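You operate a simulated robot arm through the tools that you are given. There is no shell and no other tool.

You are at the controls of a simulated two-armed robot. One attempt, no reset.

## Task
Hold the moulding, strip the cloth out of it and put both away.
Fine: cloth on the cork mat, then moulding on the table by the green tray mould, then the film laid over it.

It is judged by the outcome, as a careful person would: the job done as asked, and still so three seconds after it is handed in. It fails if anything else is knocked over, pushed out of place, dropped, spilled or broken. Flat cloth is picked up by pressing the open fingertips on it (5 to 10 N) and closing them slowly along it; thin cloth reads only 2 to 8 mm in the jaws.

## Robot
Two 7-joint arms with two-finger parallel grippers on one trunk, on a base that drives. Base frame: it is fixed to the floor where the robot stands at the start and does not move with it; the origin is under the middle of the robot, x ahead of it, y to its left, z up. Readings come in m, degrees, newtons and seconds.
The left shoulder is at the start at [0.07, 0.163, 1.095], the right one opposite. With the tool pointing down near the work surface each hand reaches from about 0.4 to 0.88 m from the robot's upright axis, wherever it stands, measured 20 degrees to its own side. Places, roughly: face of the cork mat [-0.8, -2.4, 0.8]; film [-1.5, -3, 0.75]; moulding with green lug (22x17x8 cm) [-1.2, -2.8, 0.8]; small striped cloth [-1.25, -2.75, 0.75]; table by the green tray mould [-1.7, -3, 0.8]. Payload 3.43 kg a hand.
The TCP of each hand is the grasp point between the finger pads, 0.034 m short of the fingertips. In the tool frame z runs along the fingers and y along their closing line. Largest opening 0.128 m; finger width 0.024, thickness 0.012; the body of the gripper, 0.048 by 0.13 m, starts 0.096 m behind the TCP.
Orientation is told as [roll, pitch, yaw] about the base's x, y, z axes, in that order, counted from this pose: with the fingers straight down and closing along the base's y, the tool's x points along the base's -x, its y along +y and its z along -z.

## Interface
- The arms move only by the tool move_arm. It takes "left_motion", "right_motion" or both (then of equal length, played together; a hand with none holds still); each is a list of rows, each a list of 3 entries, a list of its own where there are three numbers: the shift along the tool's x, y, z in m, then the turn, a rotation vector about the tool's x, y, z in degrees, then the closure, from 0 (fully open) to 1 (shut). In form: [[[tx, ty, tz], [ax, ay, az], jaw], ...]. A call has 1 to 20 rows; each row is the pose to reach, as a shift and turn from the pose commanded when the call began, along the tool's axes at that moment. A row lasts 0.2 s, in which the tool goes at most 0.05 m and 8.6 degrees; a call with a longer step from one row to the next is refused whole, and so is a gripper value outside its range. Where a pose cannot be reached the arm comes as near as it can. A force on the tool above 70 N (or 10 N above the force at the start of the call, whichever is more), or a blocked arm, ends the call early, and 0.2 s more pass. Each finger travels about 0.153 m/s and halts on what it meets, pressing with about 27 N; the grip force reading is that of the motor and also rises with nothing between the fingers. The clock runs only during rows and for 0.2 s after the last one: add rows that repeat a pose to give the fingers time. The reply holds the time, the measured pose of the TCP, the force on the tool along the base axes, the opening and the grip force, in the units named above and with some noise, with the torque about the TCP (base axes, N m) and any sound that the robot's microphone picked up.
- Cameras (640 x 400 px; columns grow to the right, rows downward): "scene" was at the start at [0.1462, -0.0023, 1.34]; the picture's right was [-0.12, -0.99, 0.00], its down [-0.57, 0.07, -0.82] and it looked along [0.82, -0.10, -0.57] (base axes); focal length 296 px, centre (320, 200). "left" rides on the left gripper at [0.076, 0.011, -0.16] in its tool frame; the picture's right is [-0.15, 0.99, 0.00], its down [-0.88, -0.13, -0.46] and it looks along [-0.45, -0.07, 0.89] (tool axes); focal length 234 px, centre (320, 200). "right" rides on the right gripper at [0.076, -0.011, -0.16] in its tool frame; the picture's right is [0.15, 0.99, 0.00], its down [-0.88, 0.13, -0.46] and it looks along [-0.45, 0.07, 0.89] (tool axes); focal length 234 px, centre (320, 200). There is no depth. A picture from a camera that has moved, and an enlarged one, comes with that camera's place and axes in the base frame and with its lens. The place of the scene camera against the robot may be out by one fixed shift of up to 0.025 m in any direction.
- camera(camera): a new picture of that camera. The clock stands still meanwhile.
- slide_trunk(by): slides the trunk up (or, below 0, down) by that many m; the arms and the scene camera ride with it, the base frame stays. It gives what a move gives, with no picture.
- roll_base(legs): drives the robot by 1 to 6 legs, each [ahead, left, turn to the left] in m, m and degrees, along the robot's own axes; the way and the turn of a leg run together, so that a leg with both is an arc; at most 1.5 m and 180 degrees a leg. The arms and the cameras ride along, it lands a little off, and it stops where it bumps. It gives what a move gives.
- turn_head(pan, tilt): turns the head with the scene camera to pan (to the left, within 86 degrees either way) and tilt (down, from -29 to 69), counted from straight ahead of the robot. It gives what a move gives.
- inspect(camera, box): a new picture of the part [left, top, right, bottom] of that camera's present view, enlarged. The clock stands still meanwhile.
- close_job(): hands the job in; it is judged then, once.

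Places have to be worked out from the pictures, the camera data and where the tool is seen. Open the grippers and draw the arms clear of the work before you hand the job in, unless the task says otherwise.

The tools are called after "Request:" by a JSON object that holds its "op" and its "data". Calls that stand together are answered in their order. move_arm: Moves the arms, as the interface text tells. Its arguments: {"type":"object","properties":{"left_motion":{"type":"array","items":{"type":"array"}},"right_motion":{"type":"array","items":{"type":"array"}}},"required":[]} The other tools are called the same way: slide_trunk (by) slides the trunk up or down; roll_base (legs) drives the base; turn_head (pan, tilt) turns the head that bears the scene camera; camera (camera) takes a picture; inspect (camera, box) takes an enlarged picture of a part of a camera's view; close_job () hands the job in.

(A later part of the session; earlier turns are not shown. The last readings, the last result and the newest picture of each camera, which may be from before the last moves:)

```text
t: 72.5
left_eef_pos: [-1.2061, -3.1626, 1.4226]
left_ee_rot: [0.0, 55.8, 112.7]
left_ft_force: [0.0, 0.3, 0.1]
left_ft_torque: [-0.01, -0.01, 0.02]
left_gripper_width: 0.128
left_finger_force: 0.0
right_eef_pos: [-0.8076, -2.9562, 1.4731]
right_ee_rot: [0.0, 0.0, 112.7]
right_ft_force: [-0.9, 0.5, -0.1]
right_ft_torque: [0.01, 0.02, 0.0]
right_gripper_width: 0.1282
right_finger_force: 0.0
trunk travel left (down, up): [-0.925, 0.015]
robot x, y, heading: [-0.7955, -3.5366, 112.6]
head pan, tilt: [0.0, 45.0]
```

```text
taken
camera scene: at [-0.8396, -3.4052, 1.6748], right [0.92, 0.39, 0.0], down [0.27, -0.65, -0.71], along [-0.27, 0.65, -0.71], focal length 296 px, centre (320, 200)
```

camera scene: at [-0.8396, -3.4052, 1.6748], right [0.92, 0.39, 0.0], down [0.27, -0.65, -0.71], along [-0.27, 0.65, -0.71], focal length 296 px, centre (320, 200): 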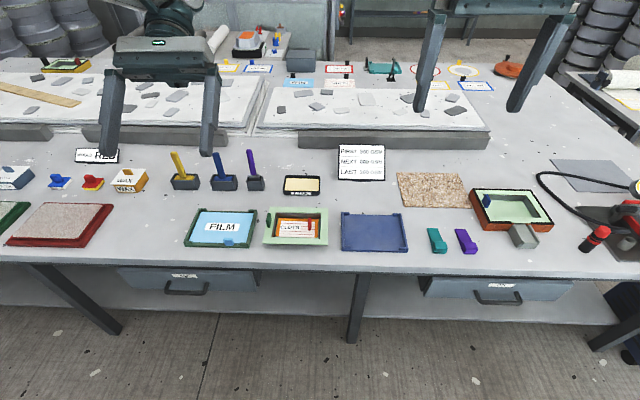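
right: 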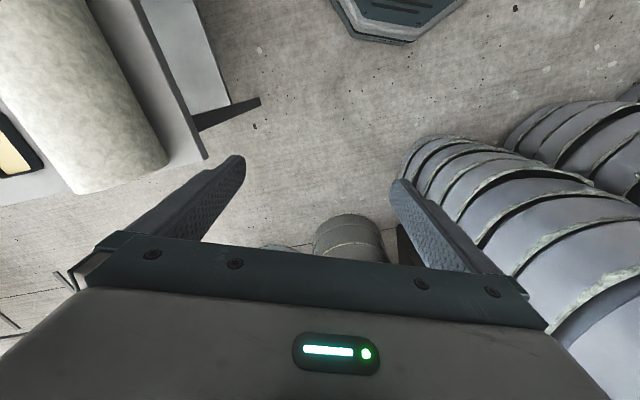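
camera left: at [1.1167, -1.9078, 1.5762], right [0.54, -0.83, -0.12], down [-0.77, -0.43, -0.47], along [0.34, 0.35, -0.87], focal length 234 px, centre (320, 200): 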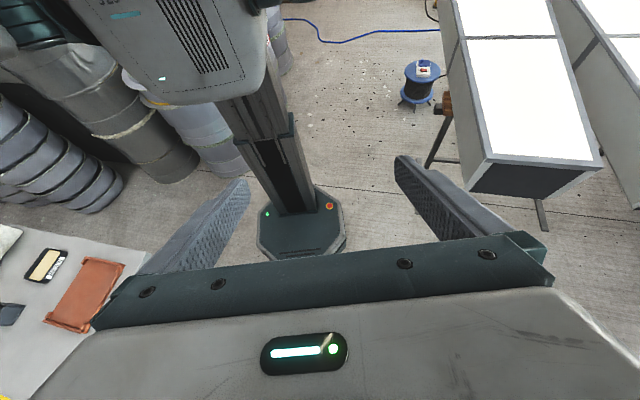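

I now see the work clearly: FILM tray, a green tray with a cloth sign, blue tray, cork mat, an orange/green mould with a lug, and a notice board. I enlarge these parts.

Request:
{"op": "inspect", "data": {"camera": "scene", "box": [160, 130, 420, 292]}}

Request:
{"op": "inspect", "data": {"camera": "scene", "box": [380, 130, 640, 292]}}

Request:
{"op": "inspect", "data": {"camera": "scene", "box": [0, 130, 260, 292]}}

Request:
{"op": "inspect", "data": {"camera": "scene", "box": [300, 130, 428, 210]}}

```text
2.46 times, centred on (290, 211) of scene
camera zoom: at [-0.8396, -3.4052, 1.6748], right [0.92, 0.39, 0.0], down [0.27, -0.65, -0.71], along [-0.27, 0.65, -0.71], focal length 729 px, centre (394, 173)
```

zoom: 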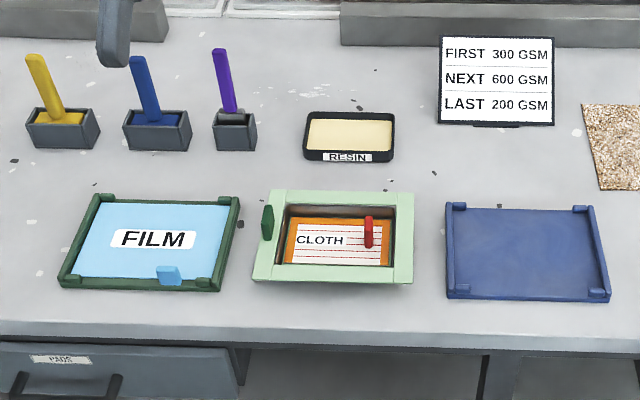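

```text
2.46 times, centred on (510, 211) of scene
camera zoom: at [-0.8396, -3.4052, 1.6748], right [0.92, 0.39, 0.0], down [0.27, -0.65, -0.71], along [-0.27, 0.65, -0.71], focal length 729 px, centre (-148, 173)
```

zoom: 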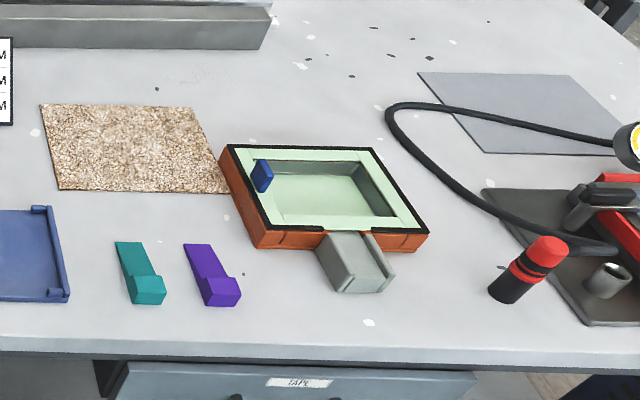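

```text
2.46 times, centred on (130, 211) of scene
camera zoom: at [-0.8396, -3.4052, 1.6748], right [0.92, 0.39, 0.0], down [0.27, -0.65, -0.71], along [-0.27, 0.65, -0.71], focal length 729 px, centre (788, 173)
```

zoom: 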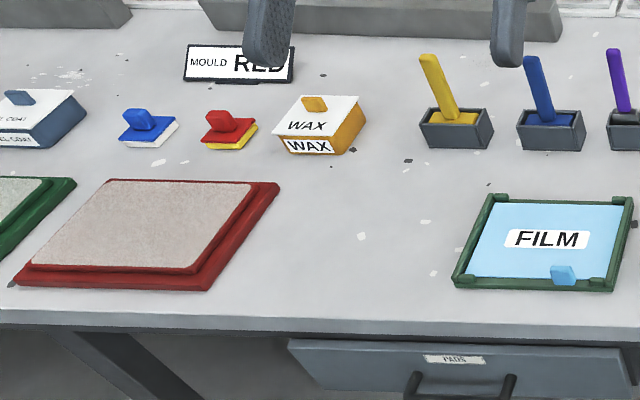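

```text
5.00 times, centred on (364, 170) of scene
camera zoom: at [-0.8396, -3.4052, 1.6748], right [0.92, 0.39, 0.0], down [0.27, -0.65, -0.71], along [-0.27, 0.65, -0.71], focal length 1480 px, centre (100, 350)
```

zoom: 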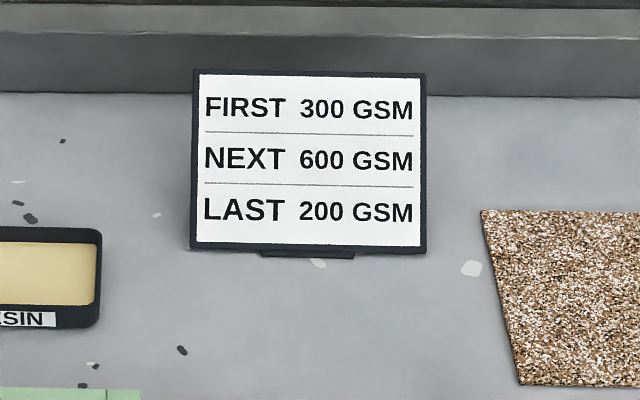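

The moulding is the pale-green frame at about (-1.18,-2.81) with the cloth, its label and a red tab inside and a dark-green lug on its left wall. The film lies in the dark-green tray at (-1.46,-2.89), the cork mat is at about (-0.75,-2.35), and the free table spot left of the film tray is about (-1.73,-2.98). I set the left hand upright again and lower the trunk.

Request:
{"op": "move_arm", "data": {"left_motion": [[[0, 0, 0], [0, -8, 0], 0], [[0, 0, 0], [0, -16, 0], 0], [[0, 0, 0], [0, -24, 0], 0], [[0, 0, 0], [0, -32, 0], 0], [[0, 0, 0], [0, -40, 0], 0], [[0, 0, 0], [0, -48, 0], 0], [[0, 0, 0], [0, -56, 0], 0], [[0, 0, 0], [0, -56, 0], 0]]}}

Request:
{"op": "slide_trunk", "data": {"by": -0.3}}

Request:
{"op": "roll_base", "data": {"legs": [[0, -0.25, 0], [0.2, 0, 0]]}}

Request:
{"op": "camera", "data": {"camera": "scene"}}

Request:
{"op": "camera", "data": {"camera": "left"}}

Request:
{"op": "camera", "data": {"camera": "right"}}

```text
t: 74.3
left_eef_pos: [-1.2047, -3.1615, 1.4235]
left_ee_rot: [0.0, -0.3, 112.6]
left_ft_force: [-0.1, -0.9, 0.8]
left_ft_torque: [-0.02, 0.01, -0.01]
left_gripper_width: 0.1278
left_finger_force: 0.0
right_eef_pos: [-0.8054, -2.9554, 1.4732]
right_ee_rot: [-0.1, 0.0, 112.7]
right_ft_force: [-0.4, -0.2, 0.0]
right_ft_torque: [0.0, -0.01, 0.02]
right_gripper_width: 0.1281
right_finger_force: 0.2
trunk travel left (down, up): [-0.925, 0.015]
robot x, y, heading: [-0.7973, -3.5365, 113.0]
head pan, tilt: [0.0, 45.0]
```

```text
t: 77.3
left_eef_pos: [-1.2045, -3.1632, 1.1249]
left_ee_rot: [0.0, -0.2, 112.7]
left_ft_force: [0.0, -0.2, 0.8]
left_ft_torque: [-0.01, -0.04, -0.01]
left_gripper_width: 0.1281
left_finger_force: 0.0
right_eef_pos: [-0.8059, -2.9558, 1.1744]
right_ee_rot: [0.1, -0.1, 112.7]
right_ft_force: [-0.2, -0.7, -0.8]
right_ft_torque: [0.0, 0.01, -0.02]
right_gripper_width: 0.128
right_finger_force: 0.0
trunk travel left (down, up): [-0.625, 0.315]
robot x, y, heading: [-0.7961, -3.5351, 112.7]
head pan, tilt: [0.0, 45.0]
```

```text
t: 80.3
left_eef_pos: [-1.0582, -2.885, 1.1236]
left_ee_rot: [0.1, -0.2, 113.3]
left_ft_force: [-0.3, -0.6, 1.7]
left_ft_torque: [-0.03, -0.02, 0.03]
left_gripper_width: 0.128
left_finger_force: 0.0
right_eef_pos: [-0.6623, -2.6747, 1.1723]
right_ee_rot: [-0.1, 0.0, 113.1]
right_ft_force: [0.5, 0.2, 0.0]
right_ft_torque: [-0.06, 0.0, -0.02]
right_gripper_width: 0.1284
right_finger_force: 0.0
trunk travel left (down, up): [-0.625, 0.315]
robot x, y, heading: [-0.6476, -3.252, 113.2]
head pan, tilt: [0.0, 45.0]
```

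```text
taken
camera scene: at [-0.6902, -3.1243, 1.3748], right [0.92, 0.39, 0.0], down [0.28, -0.65, -0.71], along [-0.28, 0.65, -0.71], focal length 296 px, centre (320, 200)
```

scene: 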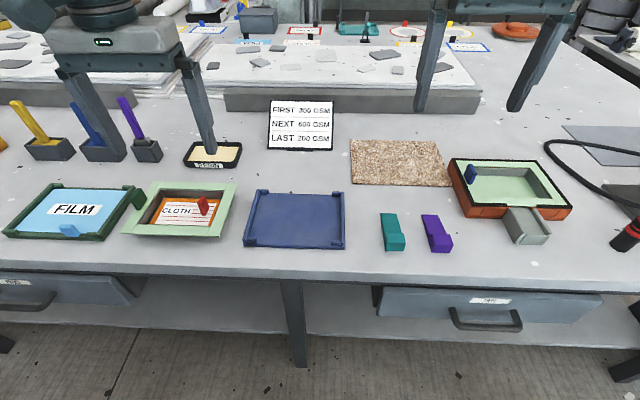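

```text
taken
camera left: at [-1.0382, -2.9603, 1.2834], right [-0.97, -0.26, 0.0], down [-0.23, 0.86, 0.46], along [-0.12, 0.44, -0.89], focal length 234 px, centre (320, 200)
```

left: 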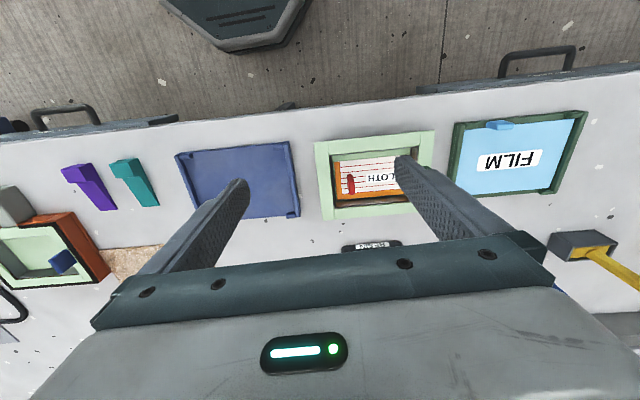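

```text
taken
camera right: at [-0.6195, -2.7404, 1.332], right [-0.85, -0.52, 0.0], down [-0.47, 0.76, 0.46], along [-0.24, 0.39, -0.89], focal length 234 px, centre (320, 200)
```

right: 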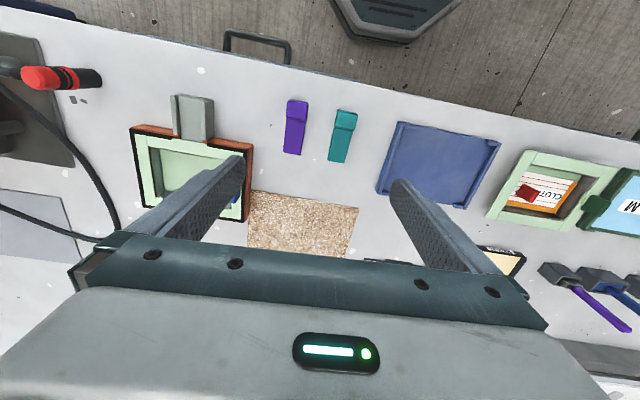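

The bench is now in reach. I enlarge the moulding in the head view and the right wrist view to see the lug, the cloth and the red tab.

Request:
{"op": "inspect", "data": {"camera": "scene", "box": [100, 170, 260, 270]}}

Request:
{"op": "inspect", "data": {"camera": "right", "box": [470, 130, 640, 236]}}

Request:
{"op": "inspect", "data": {"camera": "left", "box": [290, 100, 610, 300]}}

```text
4.00 times, centred on (180, 220) of scene
camera zoom: at [-0.6902, -3.1243, 1.3748], right [0.92, 0.39, 0.0], down [0.28, -0.65, -0.71], along [-0.28, 0.65, -0.71], focal length 1184 px, centre (880, 120)
```

zoom: 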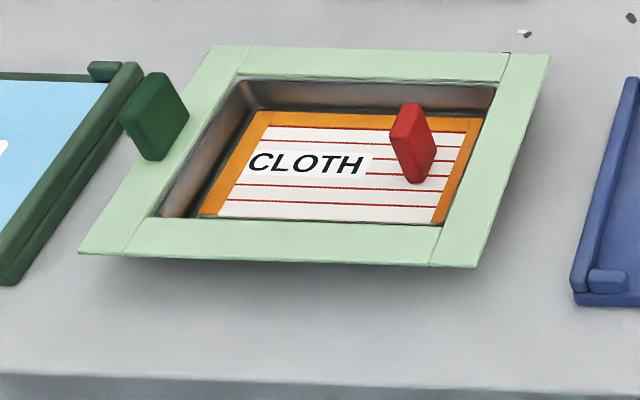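

```text
3.76 times, centred on (555, 183) of right
camera zoom: at [-0.6195, -2.7404, 1.332], right [-0.85, -0.52, 0.0], down [-0.47, 0.76, 0.46], along [-0.24, 0.39, -0.89], focal length 882 px, centre (-565, 264)
```

zoom: 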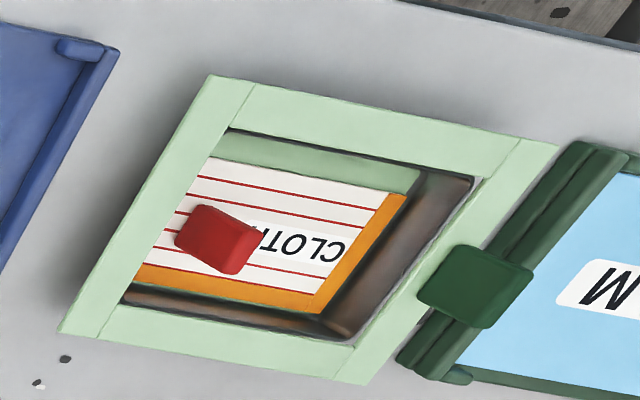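

```text
2.00 times, centred on (450, 200) of left
camera zoom: at [-1.0382, -2.9603, 1.2834], right [-0.97, -0.26, 0.0], down [-0.23, 0.86, 0.46], along [-0.12, 0.44, -0.89], focal length 468 px, centre (60, 200)
```

zoom: 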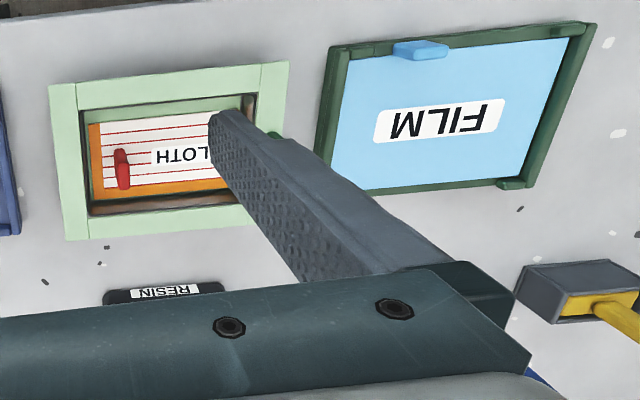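

The moulding is a flanged shell: flange corners triangulate to 0.219 x 0.168 m at z≈0.845, centre about (-1.185,-2.814), yaw about 110.5°. The dark-green lug stands on its left flange and a red pull tab stands on the cloth. I roll 8 cm nearer and bring the left hand above the lug to look closely.

Request:
{"op": "roll_base", "data": {"legs": [[0.08, 0, -1.0]]}}

Request:
{"op": "move_arm", "data": {"left_motion": [[[0, 0.04, 0.02], [0, 0, 0], 0], [[-0.01, 0.08, 0.04], [0, 0, 0], 0], [[-0.02, 0.12, 0.06], [0, 0, 0], 0], [[-0.03, 0.16, 0.08], [0, 0, 0], 0], [[-0.035, 0.18, 0.1], [0, 0, 0], 0], [[-0.035, 0.18, 0.1], [0, 0, 0], 0]]}}

Request:
{"op": "camera", "data": {"camera": "left"}}

Request:
{"op": "camera", "data": {"camera": "scene"}}

```text
t: 81.4
left_eef_pos: [-1.0845, -2.8058, 1.1238]
left_ee_rot: [0.0, -0.2, 112.2]
left_ft_force: [0.3, 1.0, 0.4]
left_ft_torque: [-0.06, -0.01, 0.01]
left_gripper_width: 0.1283
left_finger_force: 0.1
right_eef_pos: [-0.6822, -2.6012, 1.1743]
right_ee_rot: [0.0, -0.1, 112.3]
right_ft_force: [0.6, -0.6, -0.9]
right_ft_torque: [-0.04, 0.01, 0.0]
right_gripper_width: 0.128
right_finger_force: 0.2
trunk travel left (down, up): [-0.625, 0.315]
robot x, y, heading: [-0.6765, -3.1795, 112.3]
head pan, tilt: [0.0, 45.0]
```

```text
t: 82.8
left_eef_pos: [-1.263, -2.8429, 1.0243]
left_ee_rot: [0.0, -0.2, 112.3]
left_ft_force: [0.2, 0.5, 0.0]
left_ft_torque: [0.02, -0.03, 0.01]
left_gripper_width: 0.1279
left_finger_force: 0.0
right_eef_pos: [-0.6821, -2.6017, 1.1746]
right_ee_rot: [0.0, 0.0, 112.4]
right_ft_force: [0.1, -0.1, 0.3]
right_ft_torque: [0.0, 0.02, 0.01]
right_gripper_width: 0.128
right_finger_force: 0.1
trunk travel left (down, up): [-0.625, 0.315]
robot x, y, heading: [-0.6804, -3.1805, 112.4]
head pan, tilt: [0.0, 45.0]
```

```text
taken
camera left: at [-1.2443, -2.9186, 1.1841], right [-0.97, -0.24, 0.0], down [-0.21, 0.86, 0.46], along [-0.11, 0.45, -0.89], focal length 234 px, centre (320, 200)
```

left: 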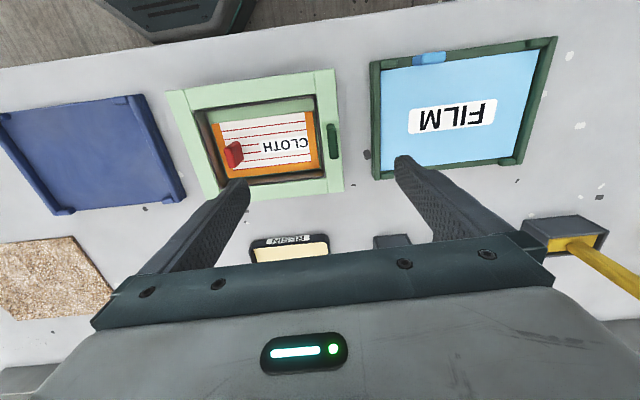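

```text
taken
camera scene: at [-0.7184, -3.0513, 1.3748], right [0.92, 0.38, 0.0], down [0.27, -0.65, -0.71], along [-0.27, 0.65, -0.71], focal length 296 px, centre (320, 200)
```

scene: 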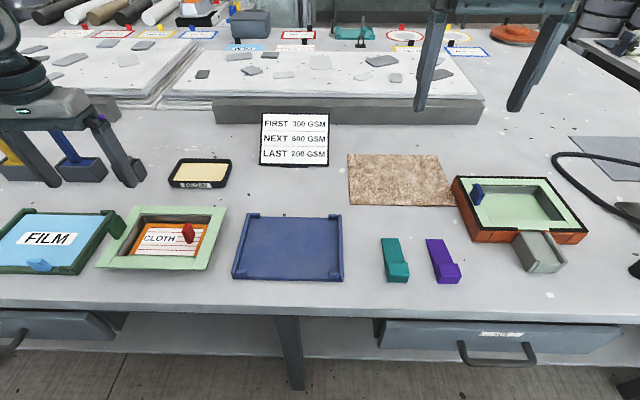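

Seen from above the lug is thin across and long along the left flange. I enlarge it to measure.

Request:
{"op": "inspect", "data": {"camera": "left", "box": [160, 60, 352, 180]}}

Request:
{"op": "inspect", "data": {"camera": "left", "box": [360, 30, 568, 160]}}

Request:
{"op": "inspect", "data": {"camera": "scene", "box": [90, 195, 250, 295]}}

```text
3.33 times, centred on (256, 120) of left
camera zoom: at [-1.2443, -2.9186, 1.1841], right [-0.97, -0.24, 0.0], down [-0.21, 0.86, 0.46], along [-0.11, 0.45, -0.89], focal length 781 px, centre (533, 467)
```

zoom: 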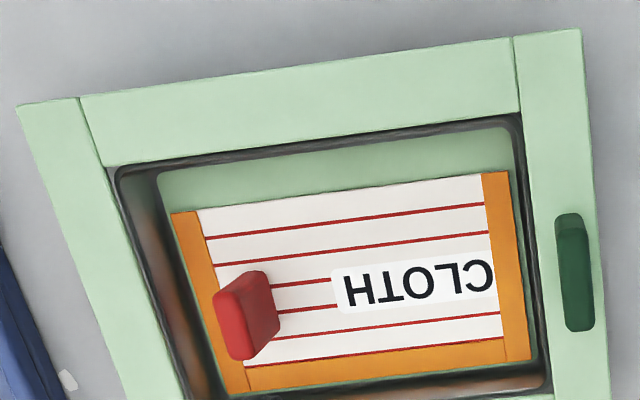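

```text
3.08 times, centred on (464, 95) of left
camera zoom: at [-1.2443, -2.9186, 1.1841], right [-0.97, -0.24, 0.0], down [-0.21, 0.86, 0.46], along [-0.11, 0.45, -0.89], focal length 720 px, centre (-123, 523)
```

zoom: 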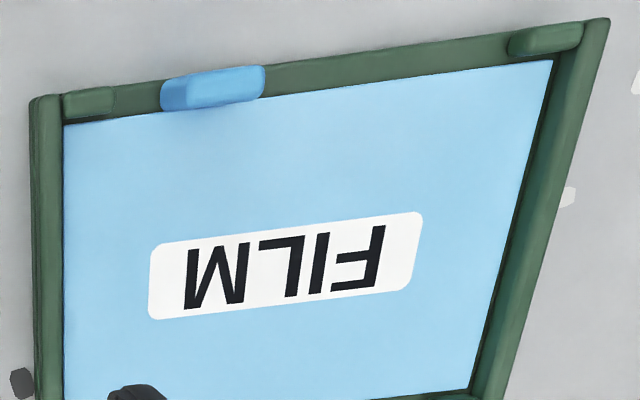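

```text
4.00 times, centred on (170, 245) of scene
camera zoom: at [-0.7184, -3.0513, 1.3748], right [0.92, 0.38, 0.0], down [0.27, -0.65, -0.71], along [-0.27, 0.65, -0.71], focal length 1184 px, centre (920, 20)
```

zoom: 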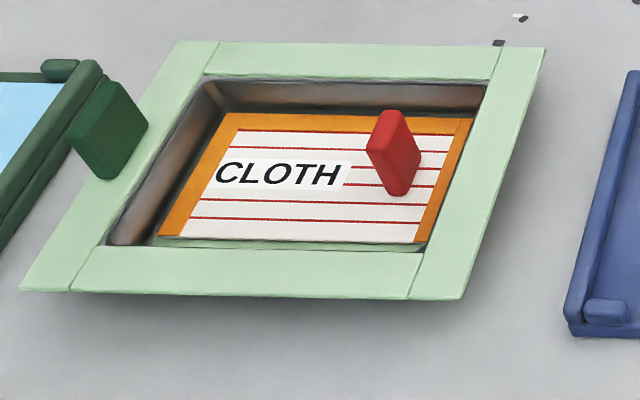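

The lug is about 1.3 cm thick and 4.6 cm long, its centre at about (-1.276,-2.853) and its top near z 0.875. I turn the left hand 1.5° to square with the moulding, centre it over the lug and come down to z≈0.935 for a check.

Request:
{"op": "move_arm", "data": {"left_motion": [[[0.002, 0.008, 0.02], [0, 0, 0.8], 0], [[0.004, 0.016, 0.045], [0, 0, 1.5], 0], [[0.004, 0.016, 0.07], [0, 0, 1.5], 0], [[0.004, 0.016, 0.089], [0, 0, 1.5], 0], [[0.004, 0.016, 0.089], [0, 0, 1.5], 0]]}}

Request:
{"op": "camera", "data": {"camera": "left"}}

Request:
{"op": "inspect", "data": {"camera": "scene", "box": [60, 155, 252, 275]}}

```text
t: 84.0
left_eef_pos: [-1.2755, -2.8523, 0.9355]
left_ee_rot: [0.0, -0.1, 110.8]
left_ft_force: [0.1, -0.2, -0.6]
left_ft_torque: [0.0, 0.02, 0.0]
left_gripper_width: 0.1281
left_finger_force: 0.1
right_eef_pos: [-0.6823, -2.602, 1.1731]
right_ee_rot: [0.0, 0.0, 112.3]
right_ft_force: [-0.2, 0.4, -0.3]
right_ft_torque: [0.03, 0.0, 0.0]
right_gripper_width: 0.1279
right_finger_force: 0.0
trunk travel left (down, up): [-0.625, 0.315]
robot x, y, heading: [-0.6812, -3.1865, 112.5]
head pan, tilt: [0.0, 45.0]
```

```text
taken
camera left: at [-1.2591, -2.9277, 1.0942], right [-0.98, -0.21, 0.0], down [-0.19, 0.87, 0.46], along [-0.1, 0.45, -0.89], focal length 234 px, centre (320, 200)
```

left: 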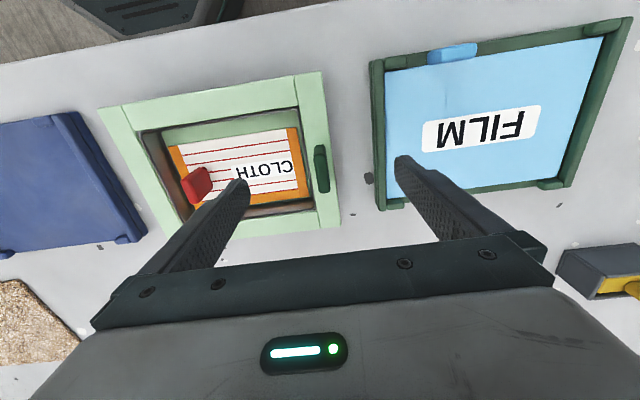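

```text
3.33 times, centred on (156, 215) of scene
camera zoom: at [-0.7186, -3.051, 1.3748], right [0.92, 0.38, 0.0], down [0.27, -0.65, -0.71], along [-0.27, 0.65, -0.71], focal length 987 px, centre (867, 150)
```

zoom: 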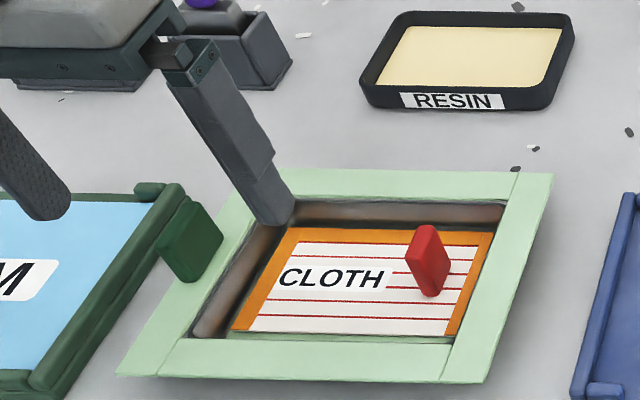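

The lug sits centred between the open fingers. I lower so the fingertips stop just above the flange (TCP z≈0.888), keeping the fingers open.

Request:
{"op": "move_arm", "data": {"left_motion": [[[0, 0, 0.016], [0, 0, 0], 0], [[-0.002, 0, 0.032], [0, 0, 0], 0], [[-0.002, 0, 0.0475], [0, 0, 0], 0], [[-0.002, 0, 0.0475], [0, 0, 0], 0]]}}

Request:
{"op": "camera", "data": {"camera": "left"}}

Request:
{"op": "inspect", "data": {"camera": "scene", "box": [60, 155, 252, 275]}}

```text
t: 85.0
left_eef_pos: [-1.2773, -2.8494, 0.8889]
left_ee_rot: [0.0, -0.2, 110.8]
left_ft_force: [0.2, -0.1, 0.0]
left_ft_torque: [0.0, 0.0, 0.02]
left_gripper_width: 0.128
left_finger_force: 0.0
right_eef_pos: [-0.683, -2.6015, 1.1735]
right_ee_rot: [0.1, 0.1, 112.2]
right_ft_force: [0.2, 0.4, 0.5]
right_ft_torque: [0.0, 0.02, -0.03]
right_gripper_width: 0.1277
right_finger_force: 0.1
trunk travel left (down, up): [-0.625, 0.315]
robot x, y, heading: [-0.6768, -3.1833, 112.2]
head pan, tilt: [0.0, 45.0]
```

```text
taken
camera left: at [-1.2601, -2.9257, 1.0473], right [-0.98, -0.21, 0.0], down [-0.19, 0.87, 0.46], along [-0.1, 0.45, -0.89], focal length 234 px, centre (320, 200)
```

left: 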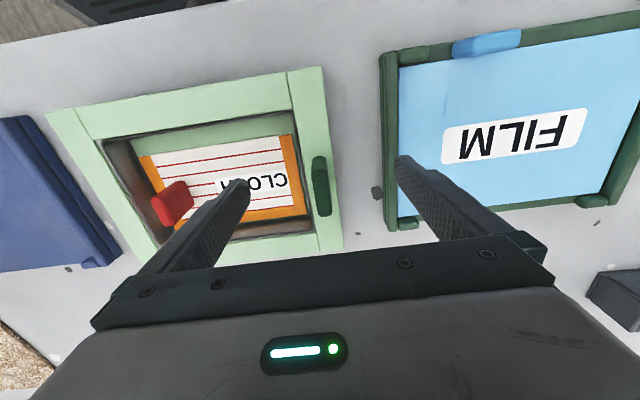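

```text
3.33 times, centred on (156, 215) of scene
camera zoom: at [-0.7187, -3.051, 1.3748], right [0.92, 0.38, 0.0], down [0.27, -0.65, -0.71], along [-0.27, 0.65, -0.71], focal length 987 px, centre (867, 150)
```

zoom: 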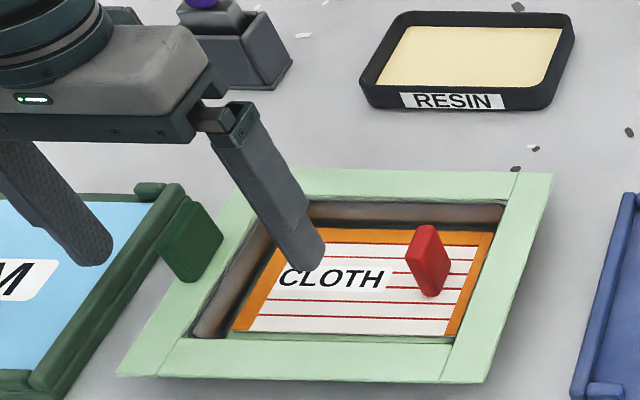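

The lug is well centred. I enlarge the view to judge its height and the flange level before closing.

Request:
{"op": "inspect", "data": {"camera": "left", "box": [272, 130, 368, 190]}}

Request:
{"op": "inspect", "data": {"camera": "left", "box": [256, 50, 384, 230]}}

Request:
{"op": "inspect", "data": {"camera": "scene", "box": [90, 200, 170, 250]}}

```text
6.67 times, centred on (320, 160) of left
camera zoom: at [-1.2601, -2.9257, 1.0473], right [-0.98, -0.21, 0.0], down [-0.19, 0.87, 0.46], along [-0.1, 0.45, -0.89], focal length 1561 px, centre (320, 467)
```

zoom: 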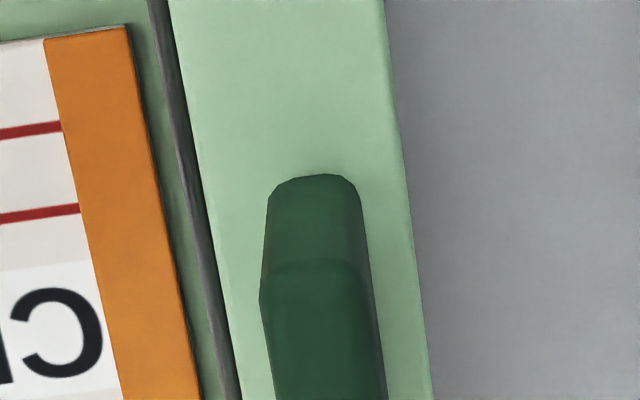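

```text
2.22 times, centred on (320, 140) of left
camera zoom: at [-1.2601, -2.9257, 1.0473], right [-0.98, -0.21, 0.0], down [-0.19, 0.87, 0.46], along [-0.1, 0.45, -0.89], focal length 520 px, centre (320, 333)
```

zoom: 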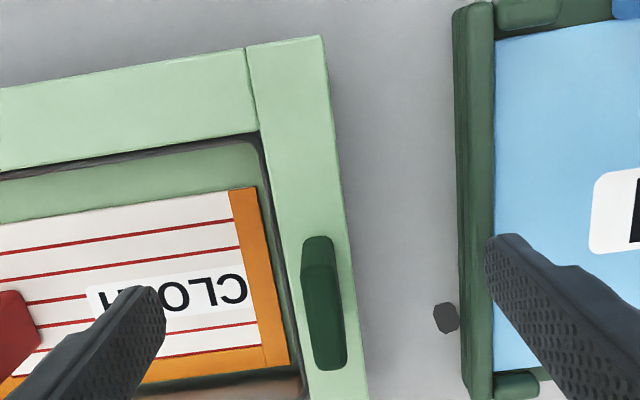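

```text
8.00 times, centred on (130, 225) of scene
camera zoom: at [-0.7187, -3.051, 1.3748], right [0.92, 0.38, 0.0], down [0.27, -0.65, -0.71], along [-0.27, 0.65, -0.71], focal length 2369 px, centre (1840, 0)
```

zoom: 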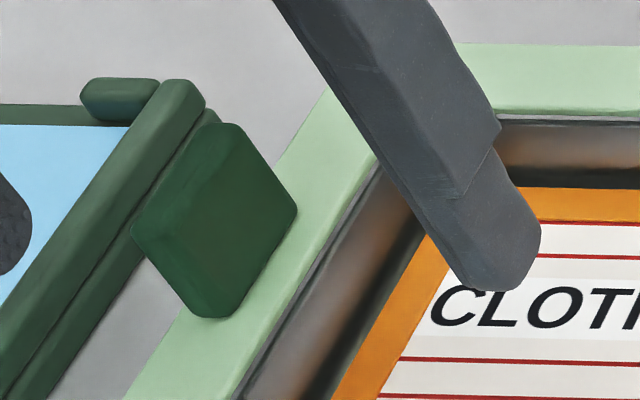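

The flange top works out at z≈0.857 and the lug top at ≈0.889, so my fingertips are level with the flange. I raise 8 mm and close on the lug gradually.

Request:
{"op": "move_arm", "data": {"left_motion": [[[0, 0, -0.008], [0, 0, 0], 0], [[0, 0, -0.008], [0, 0, 0], 0.3], [[0, 0, -0.008], [0, 0, 0], 0.6], [[0, 0, -0.008], [0, 0, 0], 0.75], [[0, 0, -0.008], [0, 0, 0], 0.85], [[0, 0, -0.008], [0, 0, 0], 0.92], [[0, 0, -0.008], [0, 0, 0], 1], [[0, 0, -0.008], [0, 0, 0], 1]]}}

Request:
{"op": "camera", "data": {"camera": "left"}}

Request:
{"op": "camera", "data": {"camera": "scene"}}

```text
t: 86.8
left_eef_pos: [-1.2775, -2.8494, 0.8964]
left_ee_rot: [0.1, -0.2, 110.7]
left_ft_force: [-0.5, 0.1, 1.2]
left_ft_torque: [-0.07, -0.04, 0.03]
left_gripper_width: 0.0118
left_finger_force: 27.2
right_eef_pos: [-0.6828, -2.6023, 1.1742]
right_ee_rot: [0.0, -0.1, 112.2]
right_ft_force: [-0.5, 0.5, -0.6]
right_ft_torque: [0.01, 0.01, 0.02]
right_gripper_width: 0.1277
right_finger_force: 0.1
trunk travel left (down, up): [-0.625, 0.315]
robot x, y, heading: [-0.68, -3.1829, 112.2]
head pan, tilt: [0.0, 45.0]
```

```text
taken
camera left: at [-1.2602, -2.9255, 1.0559], right [-0.98, -0.21, 0.0], down [-0.19, 0.87, 0.46], along [-0.1, 0.45, -0.89], focal length 234 px, centre (320, 200)
```

left: 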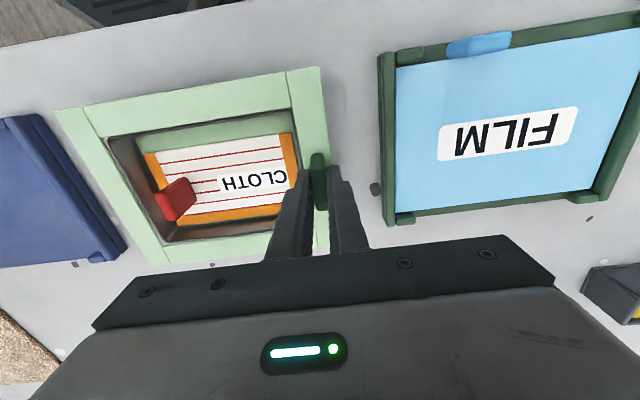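

```text
taken
camera scene: at [-0.7189, -3.051, 1.3748], right [0.92, 0.38, 0.0], down [0.27, -0.65, -0.71], along [-0.27, 0.65, -0.71], focal length 296 px, centre (320, 200)
```

scene: 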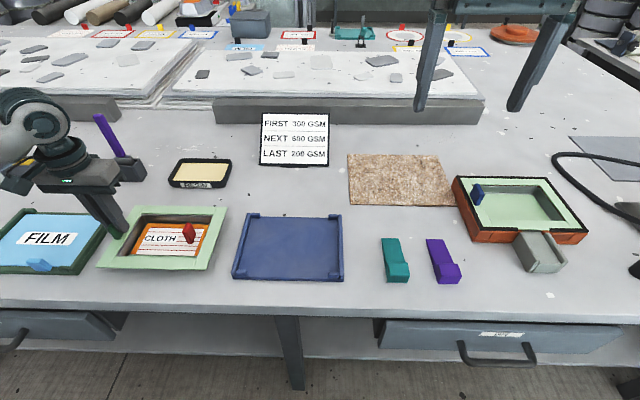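

The lug is held: 12 mm wide at 27 N. I bring the right hand over toward the cloth tab, turning it 90° so its jaws close along the tab's long side and its body stays clear of the left hand.

Request:
{"op": "move_arm", "data": {"right_motion": [[[0, 0.033, 0.006], [0, 0, -7.5], 0], [[0, 0.066, 0.012], [0, 0, -15], 0], [[0, 0.099, 0.02], [0, 0, -22.5], 0], [[0, 0.132, 0.026], [0, 0, -30], 0.1], [[0, 0.165, 0.033], [0, 0, -37.5], 0.2], [[0, 0.198, 0.04], [0, 0, -45], 0.3], [[0, 0.231, 0.047], [0, 0, -52.5], 0.4], [[0, 0.264, 0.053], [0, 0, -60], 0.45], [[0, 0.297, 0.06], [0, 0, -67.5], 0.45], [[0, 0.33, 0.067], [0, 0, -75], 0.45], [[0, 0.363, 0.073], [0, 0, -82.5], 0.45], [[-0.001, 0.395, 0.08], [0, 0, -90], 0.45], [[-0.001, 0.395, 0.08], [0, 0, -90], 0.45]]}}

Request:
{"op": "camera", "data": {"camera": "right"}}

Request:
{"op": "camera", "data": {"camera": "scene"}}

```text
t: 89.6
left_eef_pos: [-1.2776, -2.8498, 0.896]
left_ee_rot: [0.0, -0.3, 110.8]
left_ft_force: [0.6, -1.7, 1.5]
left_ft_torque: [0.21, -0.06, -0.06]
left_gripper_width: 0.0116
left_finger_force: 26.7
right_eef_pos: [-1.0017, -2.7638, 1.0999]
right_ee_rot: [-0.4, -0.3, -162.4]
right_ft_force: [-0.1, 1.3, 0.4]
right_ft_torque: [0.0, -0.01, -0.01]
right_gripper_width: 0.0707
right_finger_force: 0.0
right hand out of reach, approached as far as the arm can: row 11, 12, 13
trunk travel left (down, up): [-0.625, 0.315]
robot x, y, heading: [-0.6796, -3.1809, 112.0]
head pan, tilt: [0.0, 45.0]
```

```text
taken
camera right: at [-0.9307, -2.7319, 1.2578], right [0.44, -0.9, -0.01], down [-0.8, -0.39, 0.46], along [-0.41, -0.2, -0.89], focal length 234 px, centre (320, 200)
```

right: 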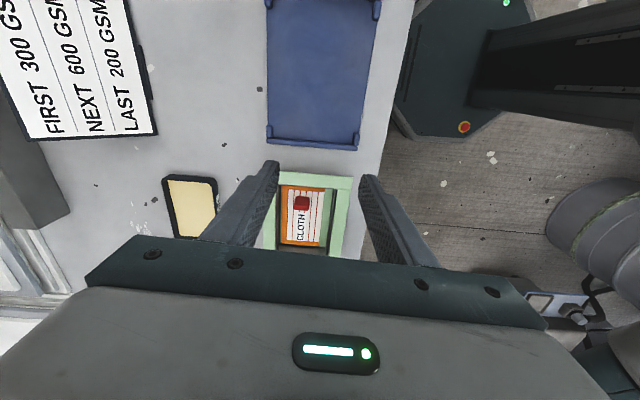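

```text
taken
camera scene: at [-0.719, -3.0515, 1.3748], right [0.92, 0.38, 0.0], down [0.27, -0.65, -0.71], along [-0.27, 0.65, -0.71], focal length 296 px, centre (320, 200)
```

scene: 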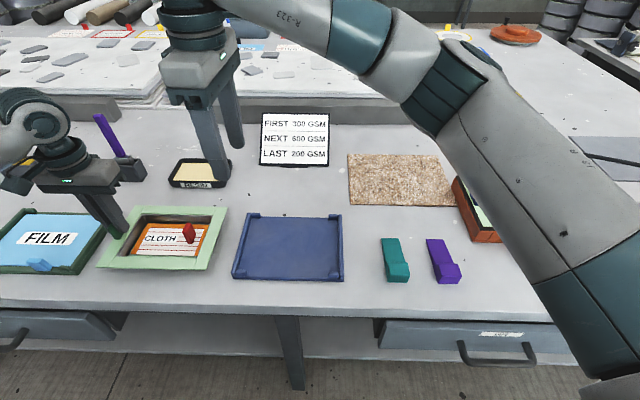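

The right hand stopped at yaw 197.6°, nearly square to the moulding. I test whether it can still move left toward the tab at this yaw.

Request:
{"op": "move_arm", "data": {"right_motion": [[[-0.03, 0, 0], [0, 0, 0], 0.45], [[-0.06, 0, 0], [0, 0, 0], 0.45], [[-0.09, 0, 0], [0, 0, 0], 0.45]]}}

```text
t: 90.4
left_eef_pos: [-1.2755, -2.8494, 0.897]
left_ee_rot: [0.1, -0.2, 110.9]
left_ft_force: [0.1, -0.3, 0.0]
left_ft_torque: [0.18, -0.14, -0.03]
left_gripper_width: 0.0117
left_finger_force: 27.4
right_eef_pos: [-1.0403, -2.7881, 1.099]
right_ee_rot: [-0.2, -0.3, -162.8]
right_ft_force: [-0.4, 0.0, 0.3]
right_ft_torque: [0.0, 0.02, 0.01]
right_gripper_width: 0.0707
right_finger_force: 0.1
right hand out of reach, approached as far as the arm can: row 1, 2, 3
trunk travel left (down, up): [-0.625, 0.315]
robot x, y, heading: [-0.6777, -3.1813, 112.5]
head pan, tilt: [0.0, 45.0]
```

Moving further left at this yaw hits a joint limit, so this stance is awkward for the right hand. I test whether the right hand can take yaw 200.8° low down when nearer its own side, where a shifted base would put the tab.

Request:
{"op": "move_arm", "data": {"right_motion": [[[0.04, -0.008, 0], [0, 0, 0], 0.45], [[0.08, -0.016, 0], [0, 0, 0], 0.45], [[0.12, -0.025, 0.02], [0, 0, -1], 0.45], [[0.16, -0.033, 0.04], [0, 0, -2], 0.45], [[0.2, -0.042, 0.06], [0, 0, -3], 0.45], [[0.23, -0.05, 0.1], [0, 0, -3.6], 0.45], [[0.23, -0.05, 0.14], [0, 0, -3.6], 0.45], [[0.23, -0.05, 0.18], [0, 0, -3.6], 0.45], [[0.23, -0.05, 0.215], [0, 0, -3.6], 0.45], [[0.23, -0.05, 0.215], [0, 0, -3.6], 0.45]]}}

Request:
{"op": "camera", "data": {"camera": "scene"}}

```text
refused: row 6 steps farther than a row can; nothing moved
```

```text
taken
camera scene: at [-0.7174, -3.0498, 1.3747], right [0.93, 0.38, 0.0], down [0.27, -0.65, -0.71], along [-0.27, 0.65, -0.71], focal length 296 px, centre (320, 200)
```

scene: 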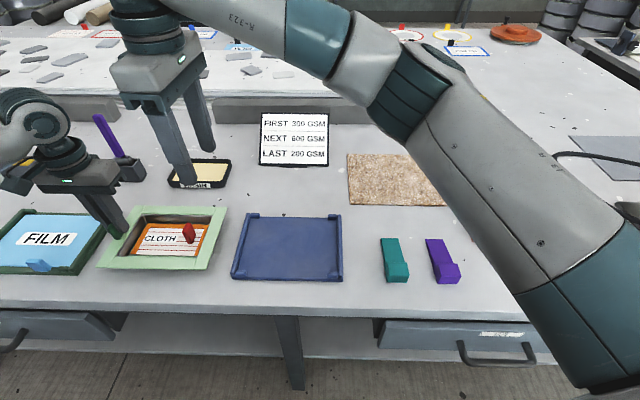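

One row was a touch too long; I resend the same test with smaller steps.

Request:
{"op": "move_arm", "data": {"right_motion": [[[0.04, -0.008, 0], [0, 0, 0], 0.45], [[0.08, -0.016, 0], [0, 0, 0], 0.45], [[0.12, -0.025, 0.01], [0, 0, -1], 0.45], [[0.16, -0.033, 0.02], [0, 0, -2], 0.45], [[0.2, -0.042, 0.04], [0, 0, -3], 0.45], [[0.23, -0.05, 0.07], [0, 0, -3.6], 0.45], [[0.23, -0.05, 0.11], [0, 0, -3.6], 0.45], [[0.23, -0.05, 0.15], [0, 0, -3.6], 0.45], [[0.23, -0.05, 0.19], [0, 0, -3.6], 0.45], [[0.23, -0.05, 0.215], [0, 0, -3.6], 0.45], [[0.23, -0.05, 0.215], [0, 0, -3.6], 0.45]]}}

Request:
{"op": "camera", "data": {"camera": "scene"}}

```text
t: 92.8
left_eef_pos: [-1.2759, -2.8507, 0.8964]
left_ee_rot: [0.0, -0.1, 110.8]
left_ft_force: [0.1, 0.5, -0.3]
left_ft_torque: [-0.07, 0.21, -0.02]
left_gripper_width: 0.0115
left_finger_force: 26.9
right_eef_pos: [-0.791, -2.7133, 0.9396]
right_ee_rot: [-3.7, 1.3, -159.1]
right_ft_force: [0.4, 0.6, -1.2]
right_ft_torque: [-0.01, 0.02, 0.02]
right_gripper_width: 0.0703
right_finger_force: 0.1
right hand out of reach, approached as far as the arm can: row 4, 5, 6, 7, 8, 9, 10, 11
trunk travel left (down, up): [-0.625, 0.315]
robot x, y, heading: [-0.6753, -3.1822, 112.4]
head pan, tilt: [0.0, 45.0]
```

```text
taken
camera scene: at [-0.7179, -3.0522, 1.3748], right [0.92, 0.38, 0.0], down [0.27, -0.65, -0.71], along [-0.27, 0.65, -0.71], focal length 296 px, centre (320, 200)
```

scene: 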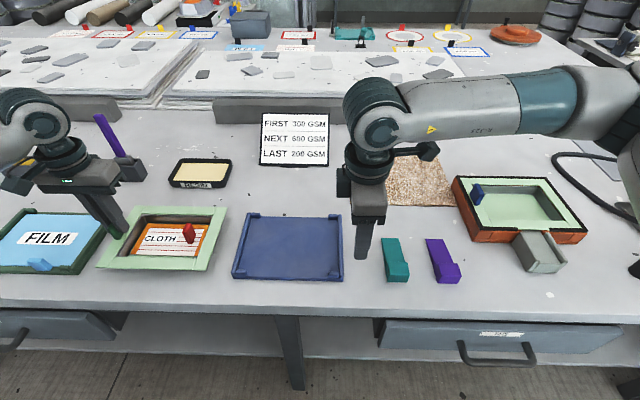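

At yaw 200.9° the right hand is also strained low down, so I drop that idea: I will use the normal yaw with jaws closing across the tab, leaning the two hands apart. I lift the right hand and level it first.

Request:
{"op": "move_arm", "data": {"right_motion": [[[0, 0, -0.03], [-1, -0.4, 0], 0.45], [[0, 0, -0.06], [-2, -0.8, 0], 0.45], [[0, 0, -0.09], [-3, -1.1, 0], 0.45], [[0, 0, -0.12], [-3.7, -1.3, 0], 0.45], [[0, 0, -0.12], [-3.7, -1.3, 0], 0.45]]}}

Request:
{"op": "move_arm", "data": {"right_motion": [[[0, 0, 0], [0, 0, 8], 0.45], [[0, 0, 0], [0, 0, 16], 0.45], [[0, 0, 0], [0, 0, 24], 0.45], [[0, 0, 0], [0, 0, 32], 0.45], [[0, 0, 0], [0, 0, 40], 0.45], [[0, 0, 0], [0, 0, 48], 0.45], [[0, 0, 0], [0, 0, 56], 0.45], [[0, 0, 0], [0, 0, 64], 0.45], [[0, 0, 0], [0, 0, 72], 0.45], [[0, 0, 0], [0, 0, 80], 0.45], [[0, 0, 0], [0, 0, 88], 0.45], [[0, 0, 0], [0, 0, 90], 0.45], [[0, 0, 0], [0, 0, 90], 0.45]]}}

```text
t: 94.0
left_eef_pos: [-1.2774, -2.8483, 0.8961]
left_ee_rot: [0.0, -0.2, 110.9]
left_ft_force: [0.1, 1.3, 0.6]
left_ft_torque: [0.14, 0.09, 0.0]
left_gripper_width: 0.0115
left_finger_force: 26.7
right_eef_pos: [-0.7939, -2.7239, 1.0522]
right_ee_rot: [-0.1, 0.2, -158.9]
right_ft_force: [-0.1, -1.4, -0.3]
right_ft_torque: [0.02, 0.04, -0.03]
right_gripper_width: 0.0706
right_finger_force: 0.0
trunk travel left (down, up): [-0.625, 0.315]
robot x, y, heading: [-0.6782, -3.183, 112.6]
head pan, tilt: [0.0, 45.0]
```

```text
t: 96.8
left_eef_pos: [-1.2771, -2.85, 0.8958]
left_ee_rot: [0.0, -0.2, 110.8]
left_ft_force: [0.5, -1.1, -0.5]
left_ft_torque: [-0.01, -0.05, 0.03]
left_gripper_width: 0.0117
left_finger_force: 27.1
right_eef_pos: [-0.796, -2.7253, 1.0497]
right_ee_rot: [-0.3, -0.1, 110.9]
right_ft_force: [0.7, 1.0, -0.1]
right_ft_torque: [0.0, 0.0, -0.06]
right_gripper_width: 0.0704
right_finger_force: 0.1
trunk travel left (down, up): [-0.625, 0.315]
robot x, y, heading: [-0.6776, -3.1799, 112.4]
head pan, tilt: [0.0, 45.0]
```

The right hand is level at yaw 110.9°. I bring it across to just right of the tab, still high, to view the tab from above and see if the reach holds.

Request:
{"op": "move_arm", "data": {"right_motion": [[[-0.005, 0.039, 0], [0, 0, 0], 0.45], [[-0.01, 0.078, 0], [0, 0, 0], 0.45], [[-0.015, 0.117, 0], [0, 0, 0], 0.45], [[-0.02, 0.156, 0], [0, 0, 0], 0.5], [[-0.025, 0.195, 0], [0, 0, 0], 0.55], [[-0.03, 0.234, 0.005], [0, 0, 0], 0.6], [[-0.035, 0.273, 0.01], [0, 0, 0], 0.65], [[-0.038, 0.3, 0.02], [0, 0, 0], 0.65], [[-0.038, 0.3, 0.02], [0, 0, 0], 0.65]]}}

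Request:
{"op": "camera", "data": {"camera": "right"}}

Request:
{"op": "camera", "data": {"camera": "scene"}}

```text
t: 98.8
left_eef_pos: [-1.2781, -2.8487, 0.8958]
left_ee_rot: [0.0, -0.1, 110.8]
left_ft_force: [0.1, 0.4, 1.8]
left_ft_torque: [0.06, 0.14, 0.05]
left_gripper_width: 0.0116
left_finger_force: 26.5
right_eef_pos: [-1.0871, -2.7973, 1.0277]
right_ee_rot: [-0.2, -0.2, 111.0]
right_ft_force: [0.1, 0.1, 0.5]
right_ft_torque: [-0.01, 0.01, 0.0]
right_gripper_width: 0.0446
right_finger_force: 0.0
trunk travel left (down, up): [-0.625, 0.315]
robot x, y, heading: [-0.679, -3.1827, 112.3]
head pan, tilt: [0.0, 45.0]
```

```text
taken
camera right: at [-1.0482, -2.8637, 1.1865], right [-0.87, -0.49, 0.0], down [-0.44, 0.77, 0.46], along [-0.22, 0.4, -0.89], focal length 234 px, centre (320, 200)
```

right: 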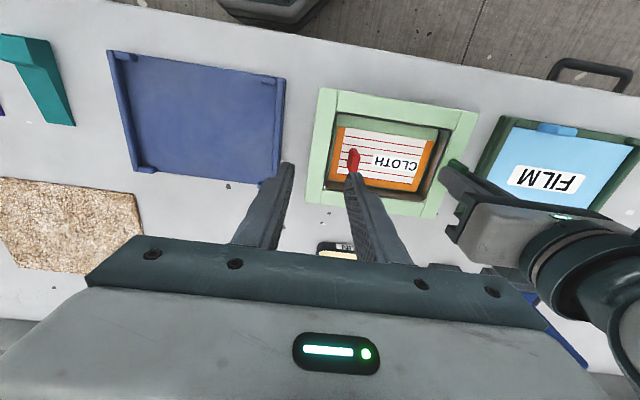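

```text
taken
camera scene: at [-0.7187, -3.0509, 1.3747], right [0.93, 0.38, 0.0], down [0.27, -0.65, -0.71], along [-0.27, 0.65, -0.71], focal length 296 px, centre (320, 200)
```

scene: 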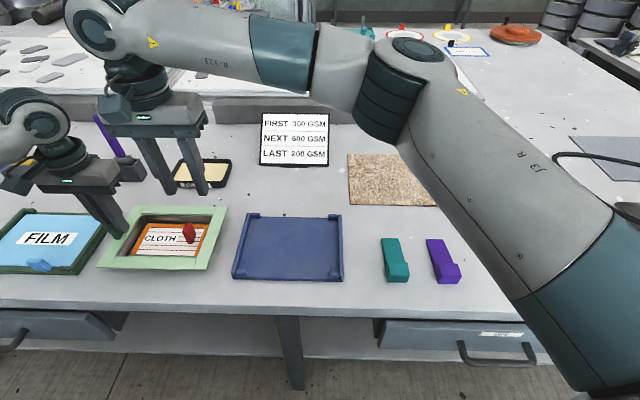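

The reach holds here. I enlarge the tab in the right wrist view to fix its place and size.

Request:
{"op": "inspect", "data": {"camera": "right", "box": [300, 75, 492, 195]}}

Request:
{"op": "inspect", "data": {"camera": "left", "box": [90, 90, 330, 240]}}

```text
3.33 times, centred on (396, 135) of right
camera zoom: at [-1.0482, -2.8637, 1.1865], right [-0.87, -0.49, 0.0], down [-0.44, 0.77, 0.46], along [-0.22, 0.4, -0.89], focal length 781 px, centre (67, 417)
```

zoom: 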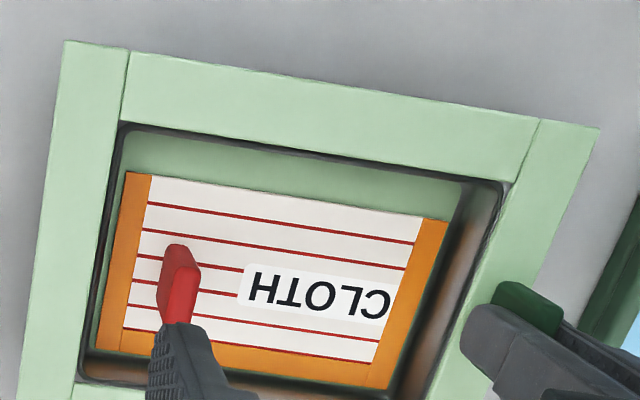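

```text
2.67 times, centred on (210, 165) of left
camera zoom: at [-1.2599, -2.9254, 1.0558], right [-0.98, -0.21, 0.0], down [-0.19, 0.87, 0.46], along [-0.1, 0.45, -0.89], focal length 624 px, centre (613, 293)
```

zoom: 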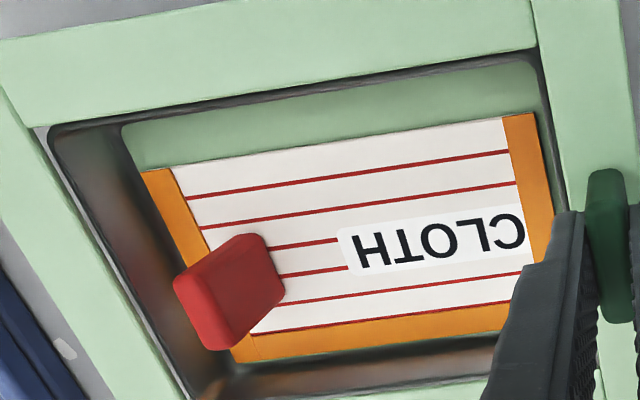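

Triangulating with both wrist cameras gives the tab's top centre at (-1.144,-2.796,0.866), about 1.2 x 3 cm, with the cloth face near z 0.83. I tilt the right hand 28° about its closing line so its body leans toward me, away from the left hand, and then come over the tab at z≈0.95.

Request:
{"op": "move_arm", "data": {"right_motion": [[[0, 0, 0], [0, -7, 0], 0.7], [[0, 0, 0], [0, -14, 0], 0.76], [[0, 0, 0], [0, -21, 0], 0.76], [[0, 0, 0], [0, -28, 0], 0.76], [[-0.005, 0.018, 0.02], [0, -28, 0], 0.76], [[-0.01, 0.036, 0.04], [0, -28, 0], 0.76], [[-0.014, 0.052, 0.06], [0, -28, 0], 0.76], [[-0.014, 0.052, 0.077], [0, -28, 0], 0.76], [[-0.014, 0.052, 0.077], [0, -28, 0], 0.76]]}}

Request:
{"op": "camera", "data": {"camera": "right"}}

Request:
{"op": "camera", "data": {"camera": "left"}}

Request:
{"op": "camera", "data": {"camera": "scene"}}

```text
t: 100.8
left_eef_pos: [-1.2769, -2.8503, 0.8951]
left_ee_rot: [0.0, -0.2, 110.8]
left_ft_force: [-0.3, -0.4, 1.5]
left_ft_torque: [-0.15, -0.06, -0.05]
left_gripper_width: 0.0115
left_finger_force: 27.3
right_eef_pos: [-1.1427, -2.8024, 0.9495]
right_ee_rot: [-0.1, -28.1, 111.1]
right_ft_force: [0.4, -0.3, 1.3]
right_ft_torque: [-0.01, 0.02, -0.01]
right_gripper_width: 0.0308
right_finger_force: 0.0
trunk travel left (down, up): [-0.625, 0.315]
robot x, y, heading: [-0.674, -3.1801, 112.5]
head pan, tilt: [0.0, 45.0]
```

```text
taken
camera right: at [-1.0801, -2.9311, 1.0537], right [-0.88, -0.47, -0.07], down [-0.33, 0.48, 0.82], along [-0.35, 0.74, -0.57], focal length 234 px, centre (320, 200)
```

right: 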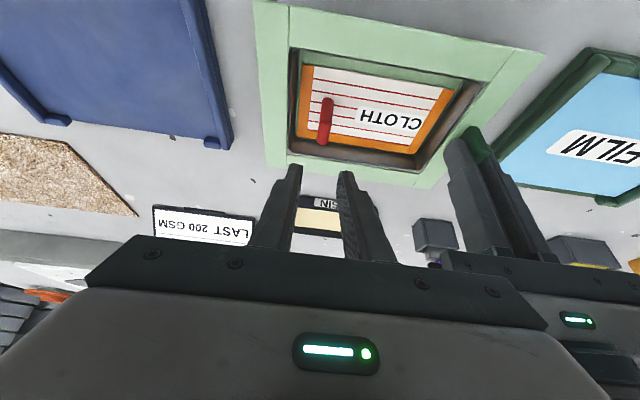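

```text
taken
camera left: at [-1.2602, -2.9255, 1.0558], right [-0.98, -0.21, 0.0], down [-0.19, 0.87, 0.46], along [-0.1, 0.45, -0.89], focal length 234 px, centre (320, 200)
```

left: 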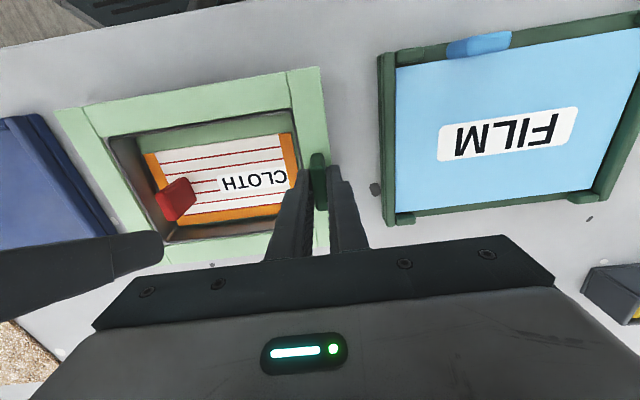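

```text
taken
camera scene: at [-0.719, -3.0511, 1.3748], right [0.92, 0.38, 0.0], down [0.27, -0.65, -0.71], along [-0.27, 0.65, -0.71], focal length 296 px, centre (320, 200)
```

scene: 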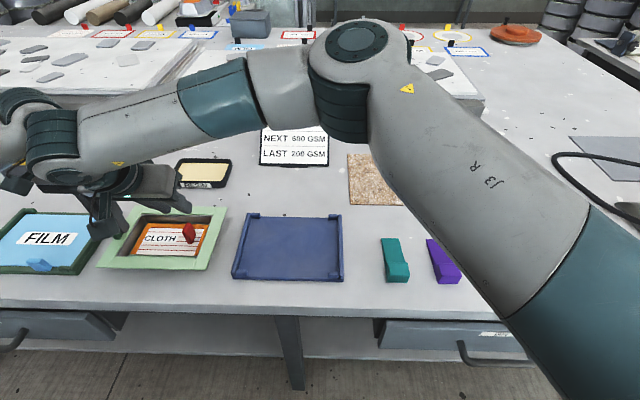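

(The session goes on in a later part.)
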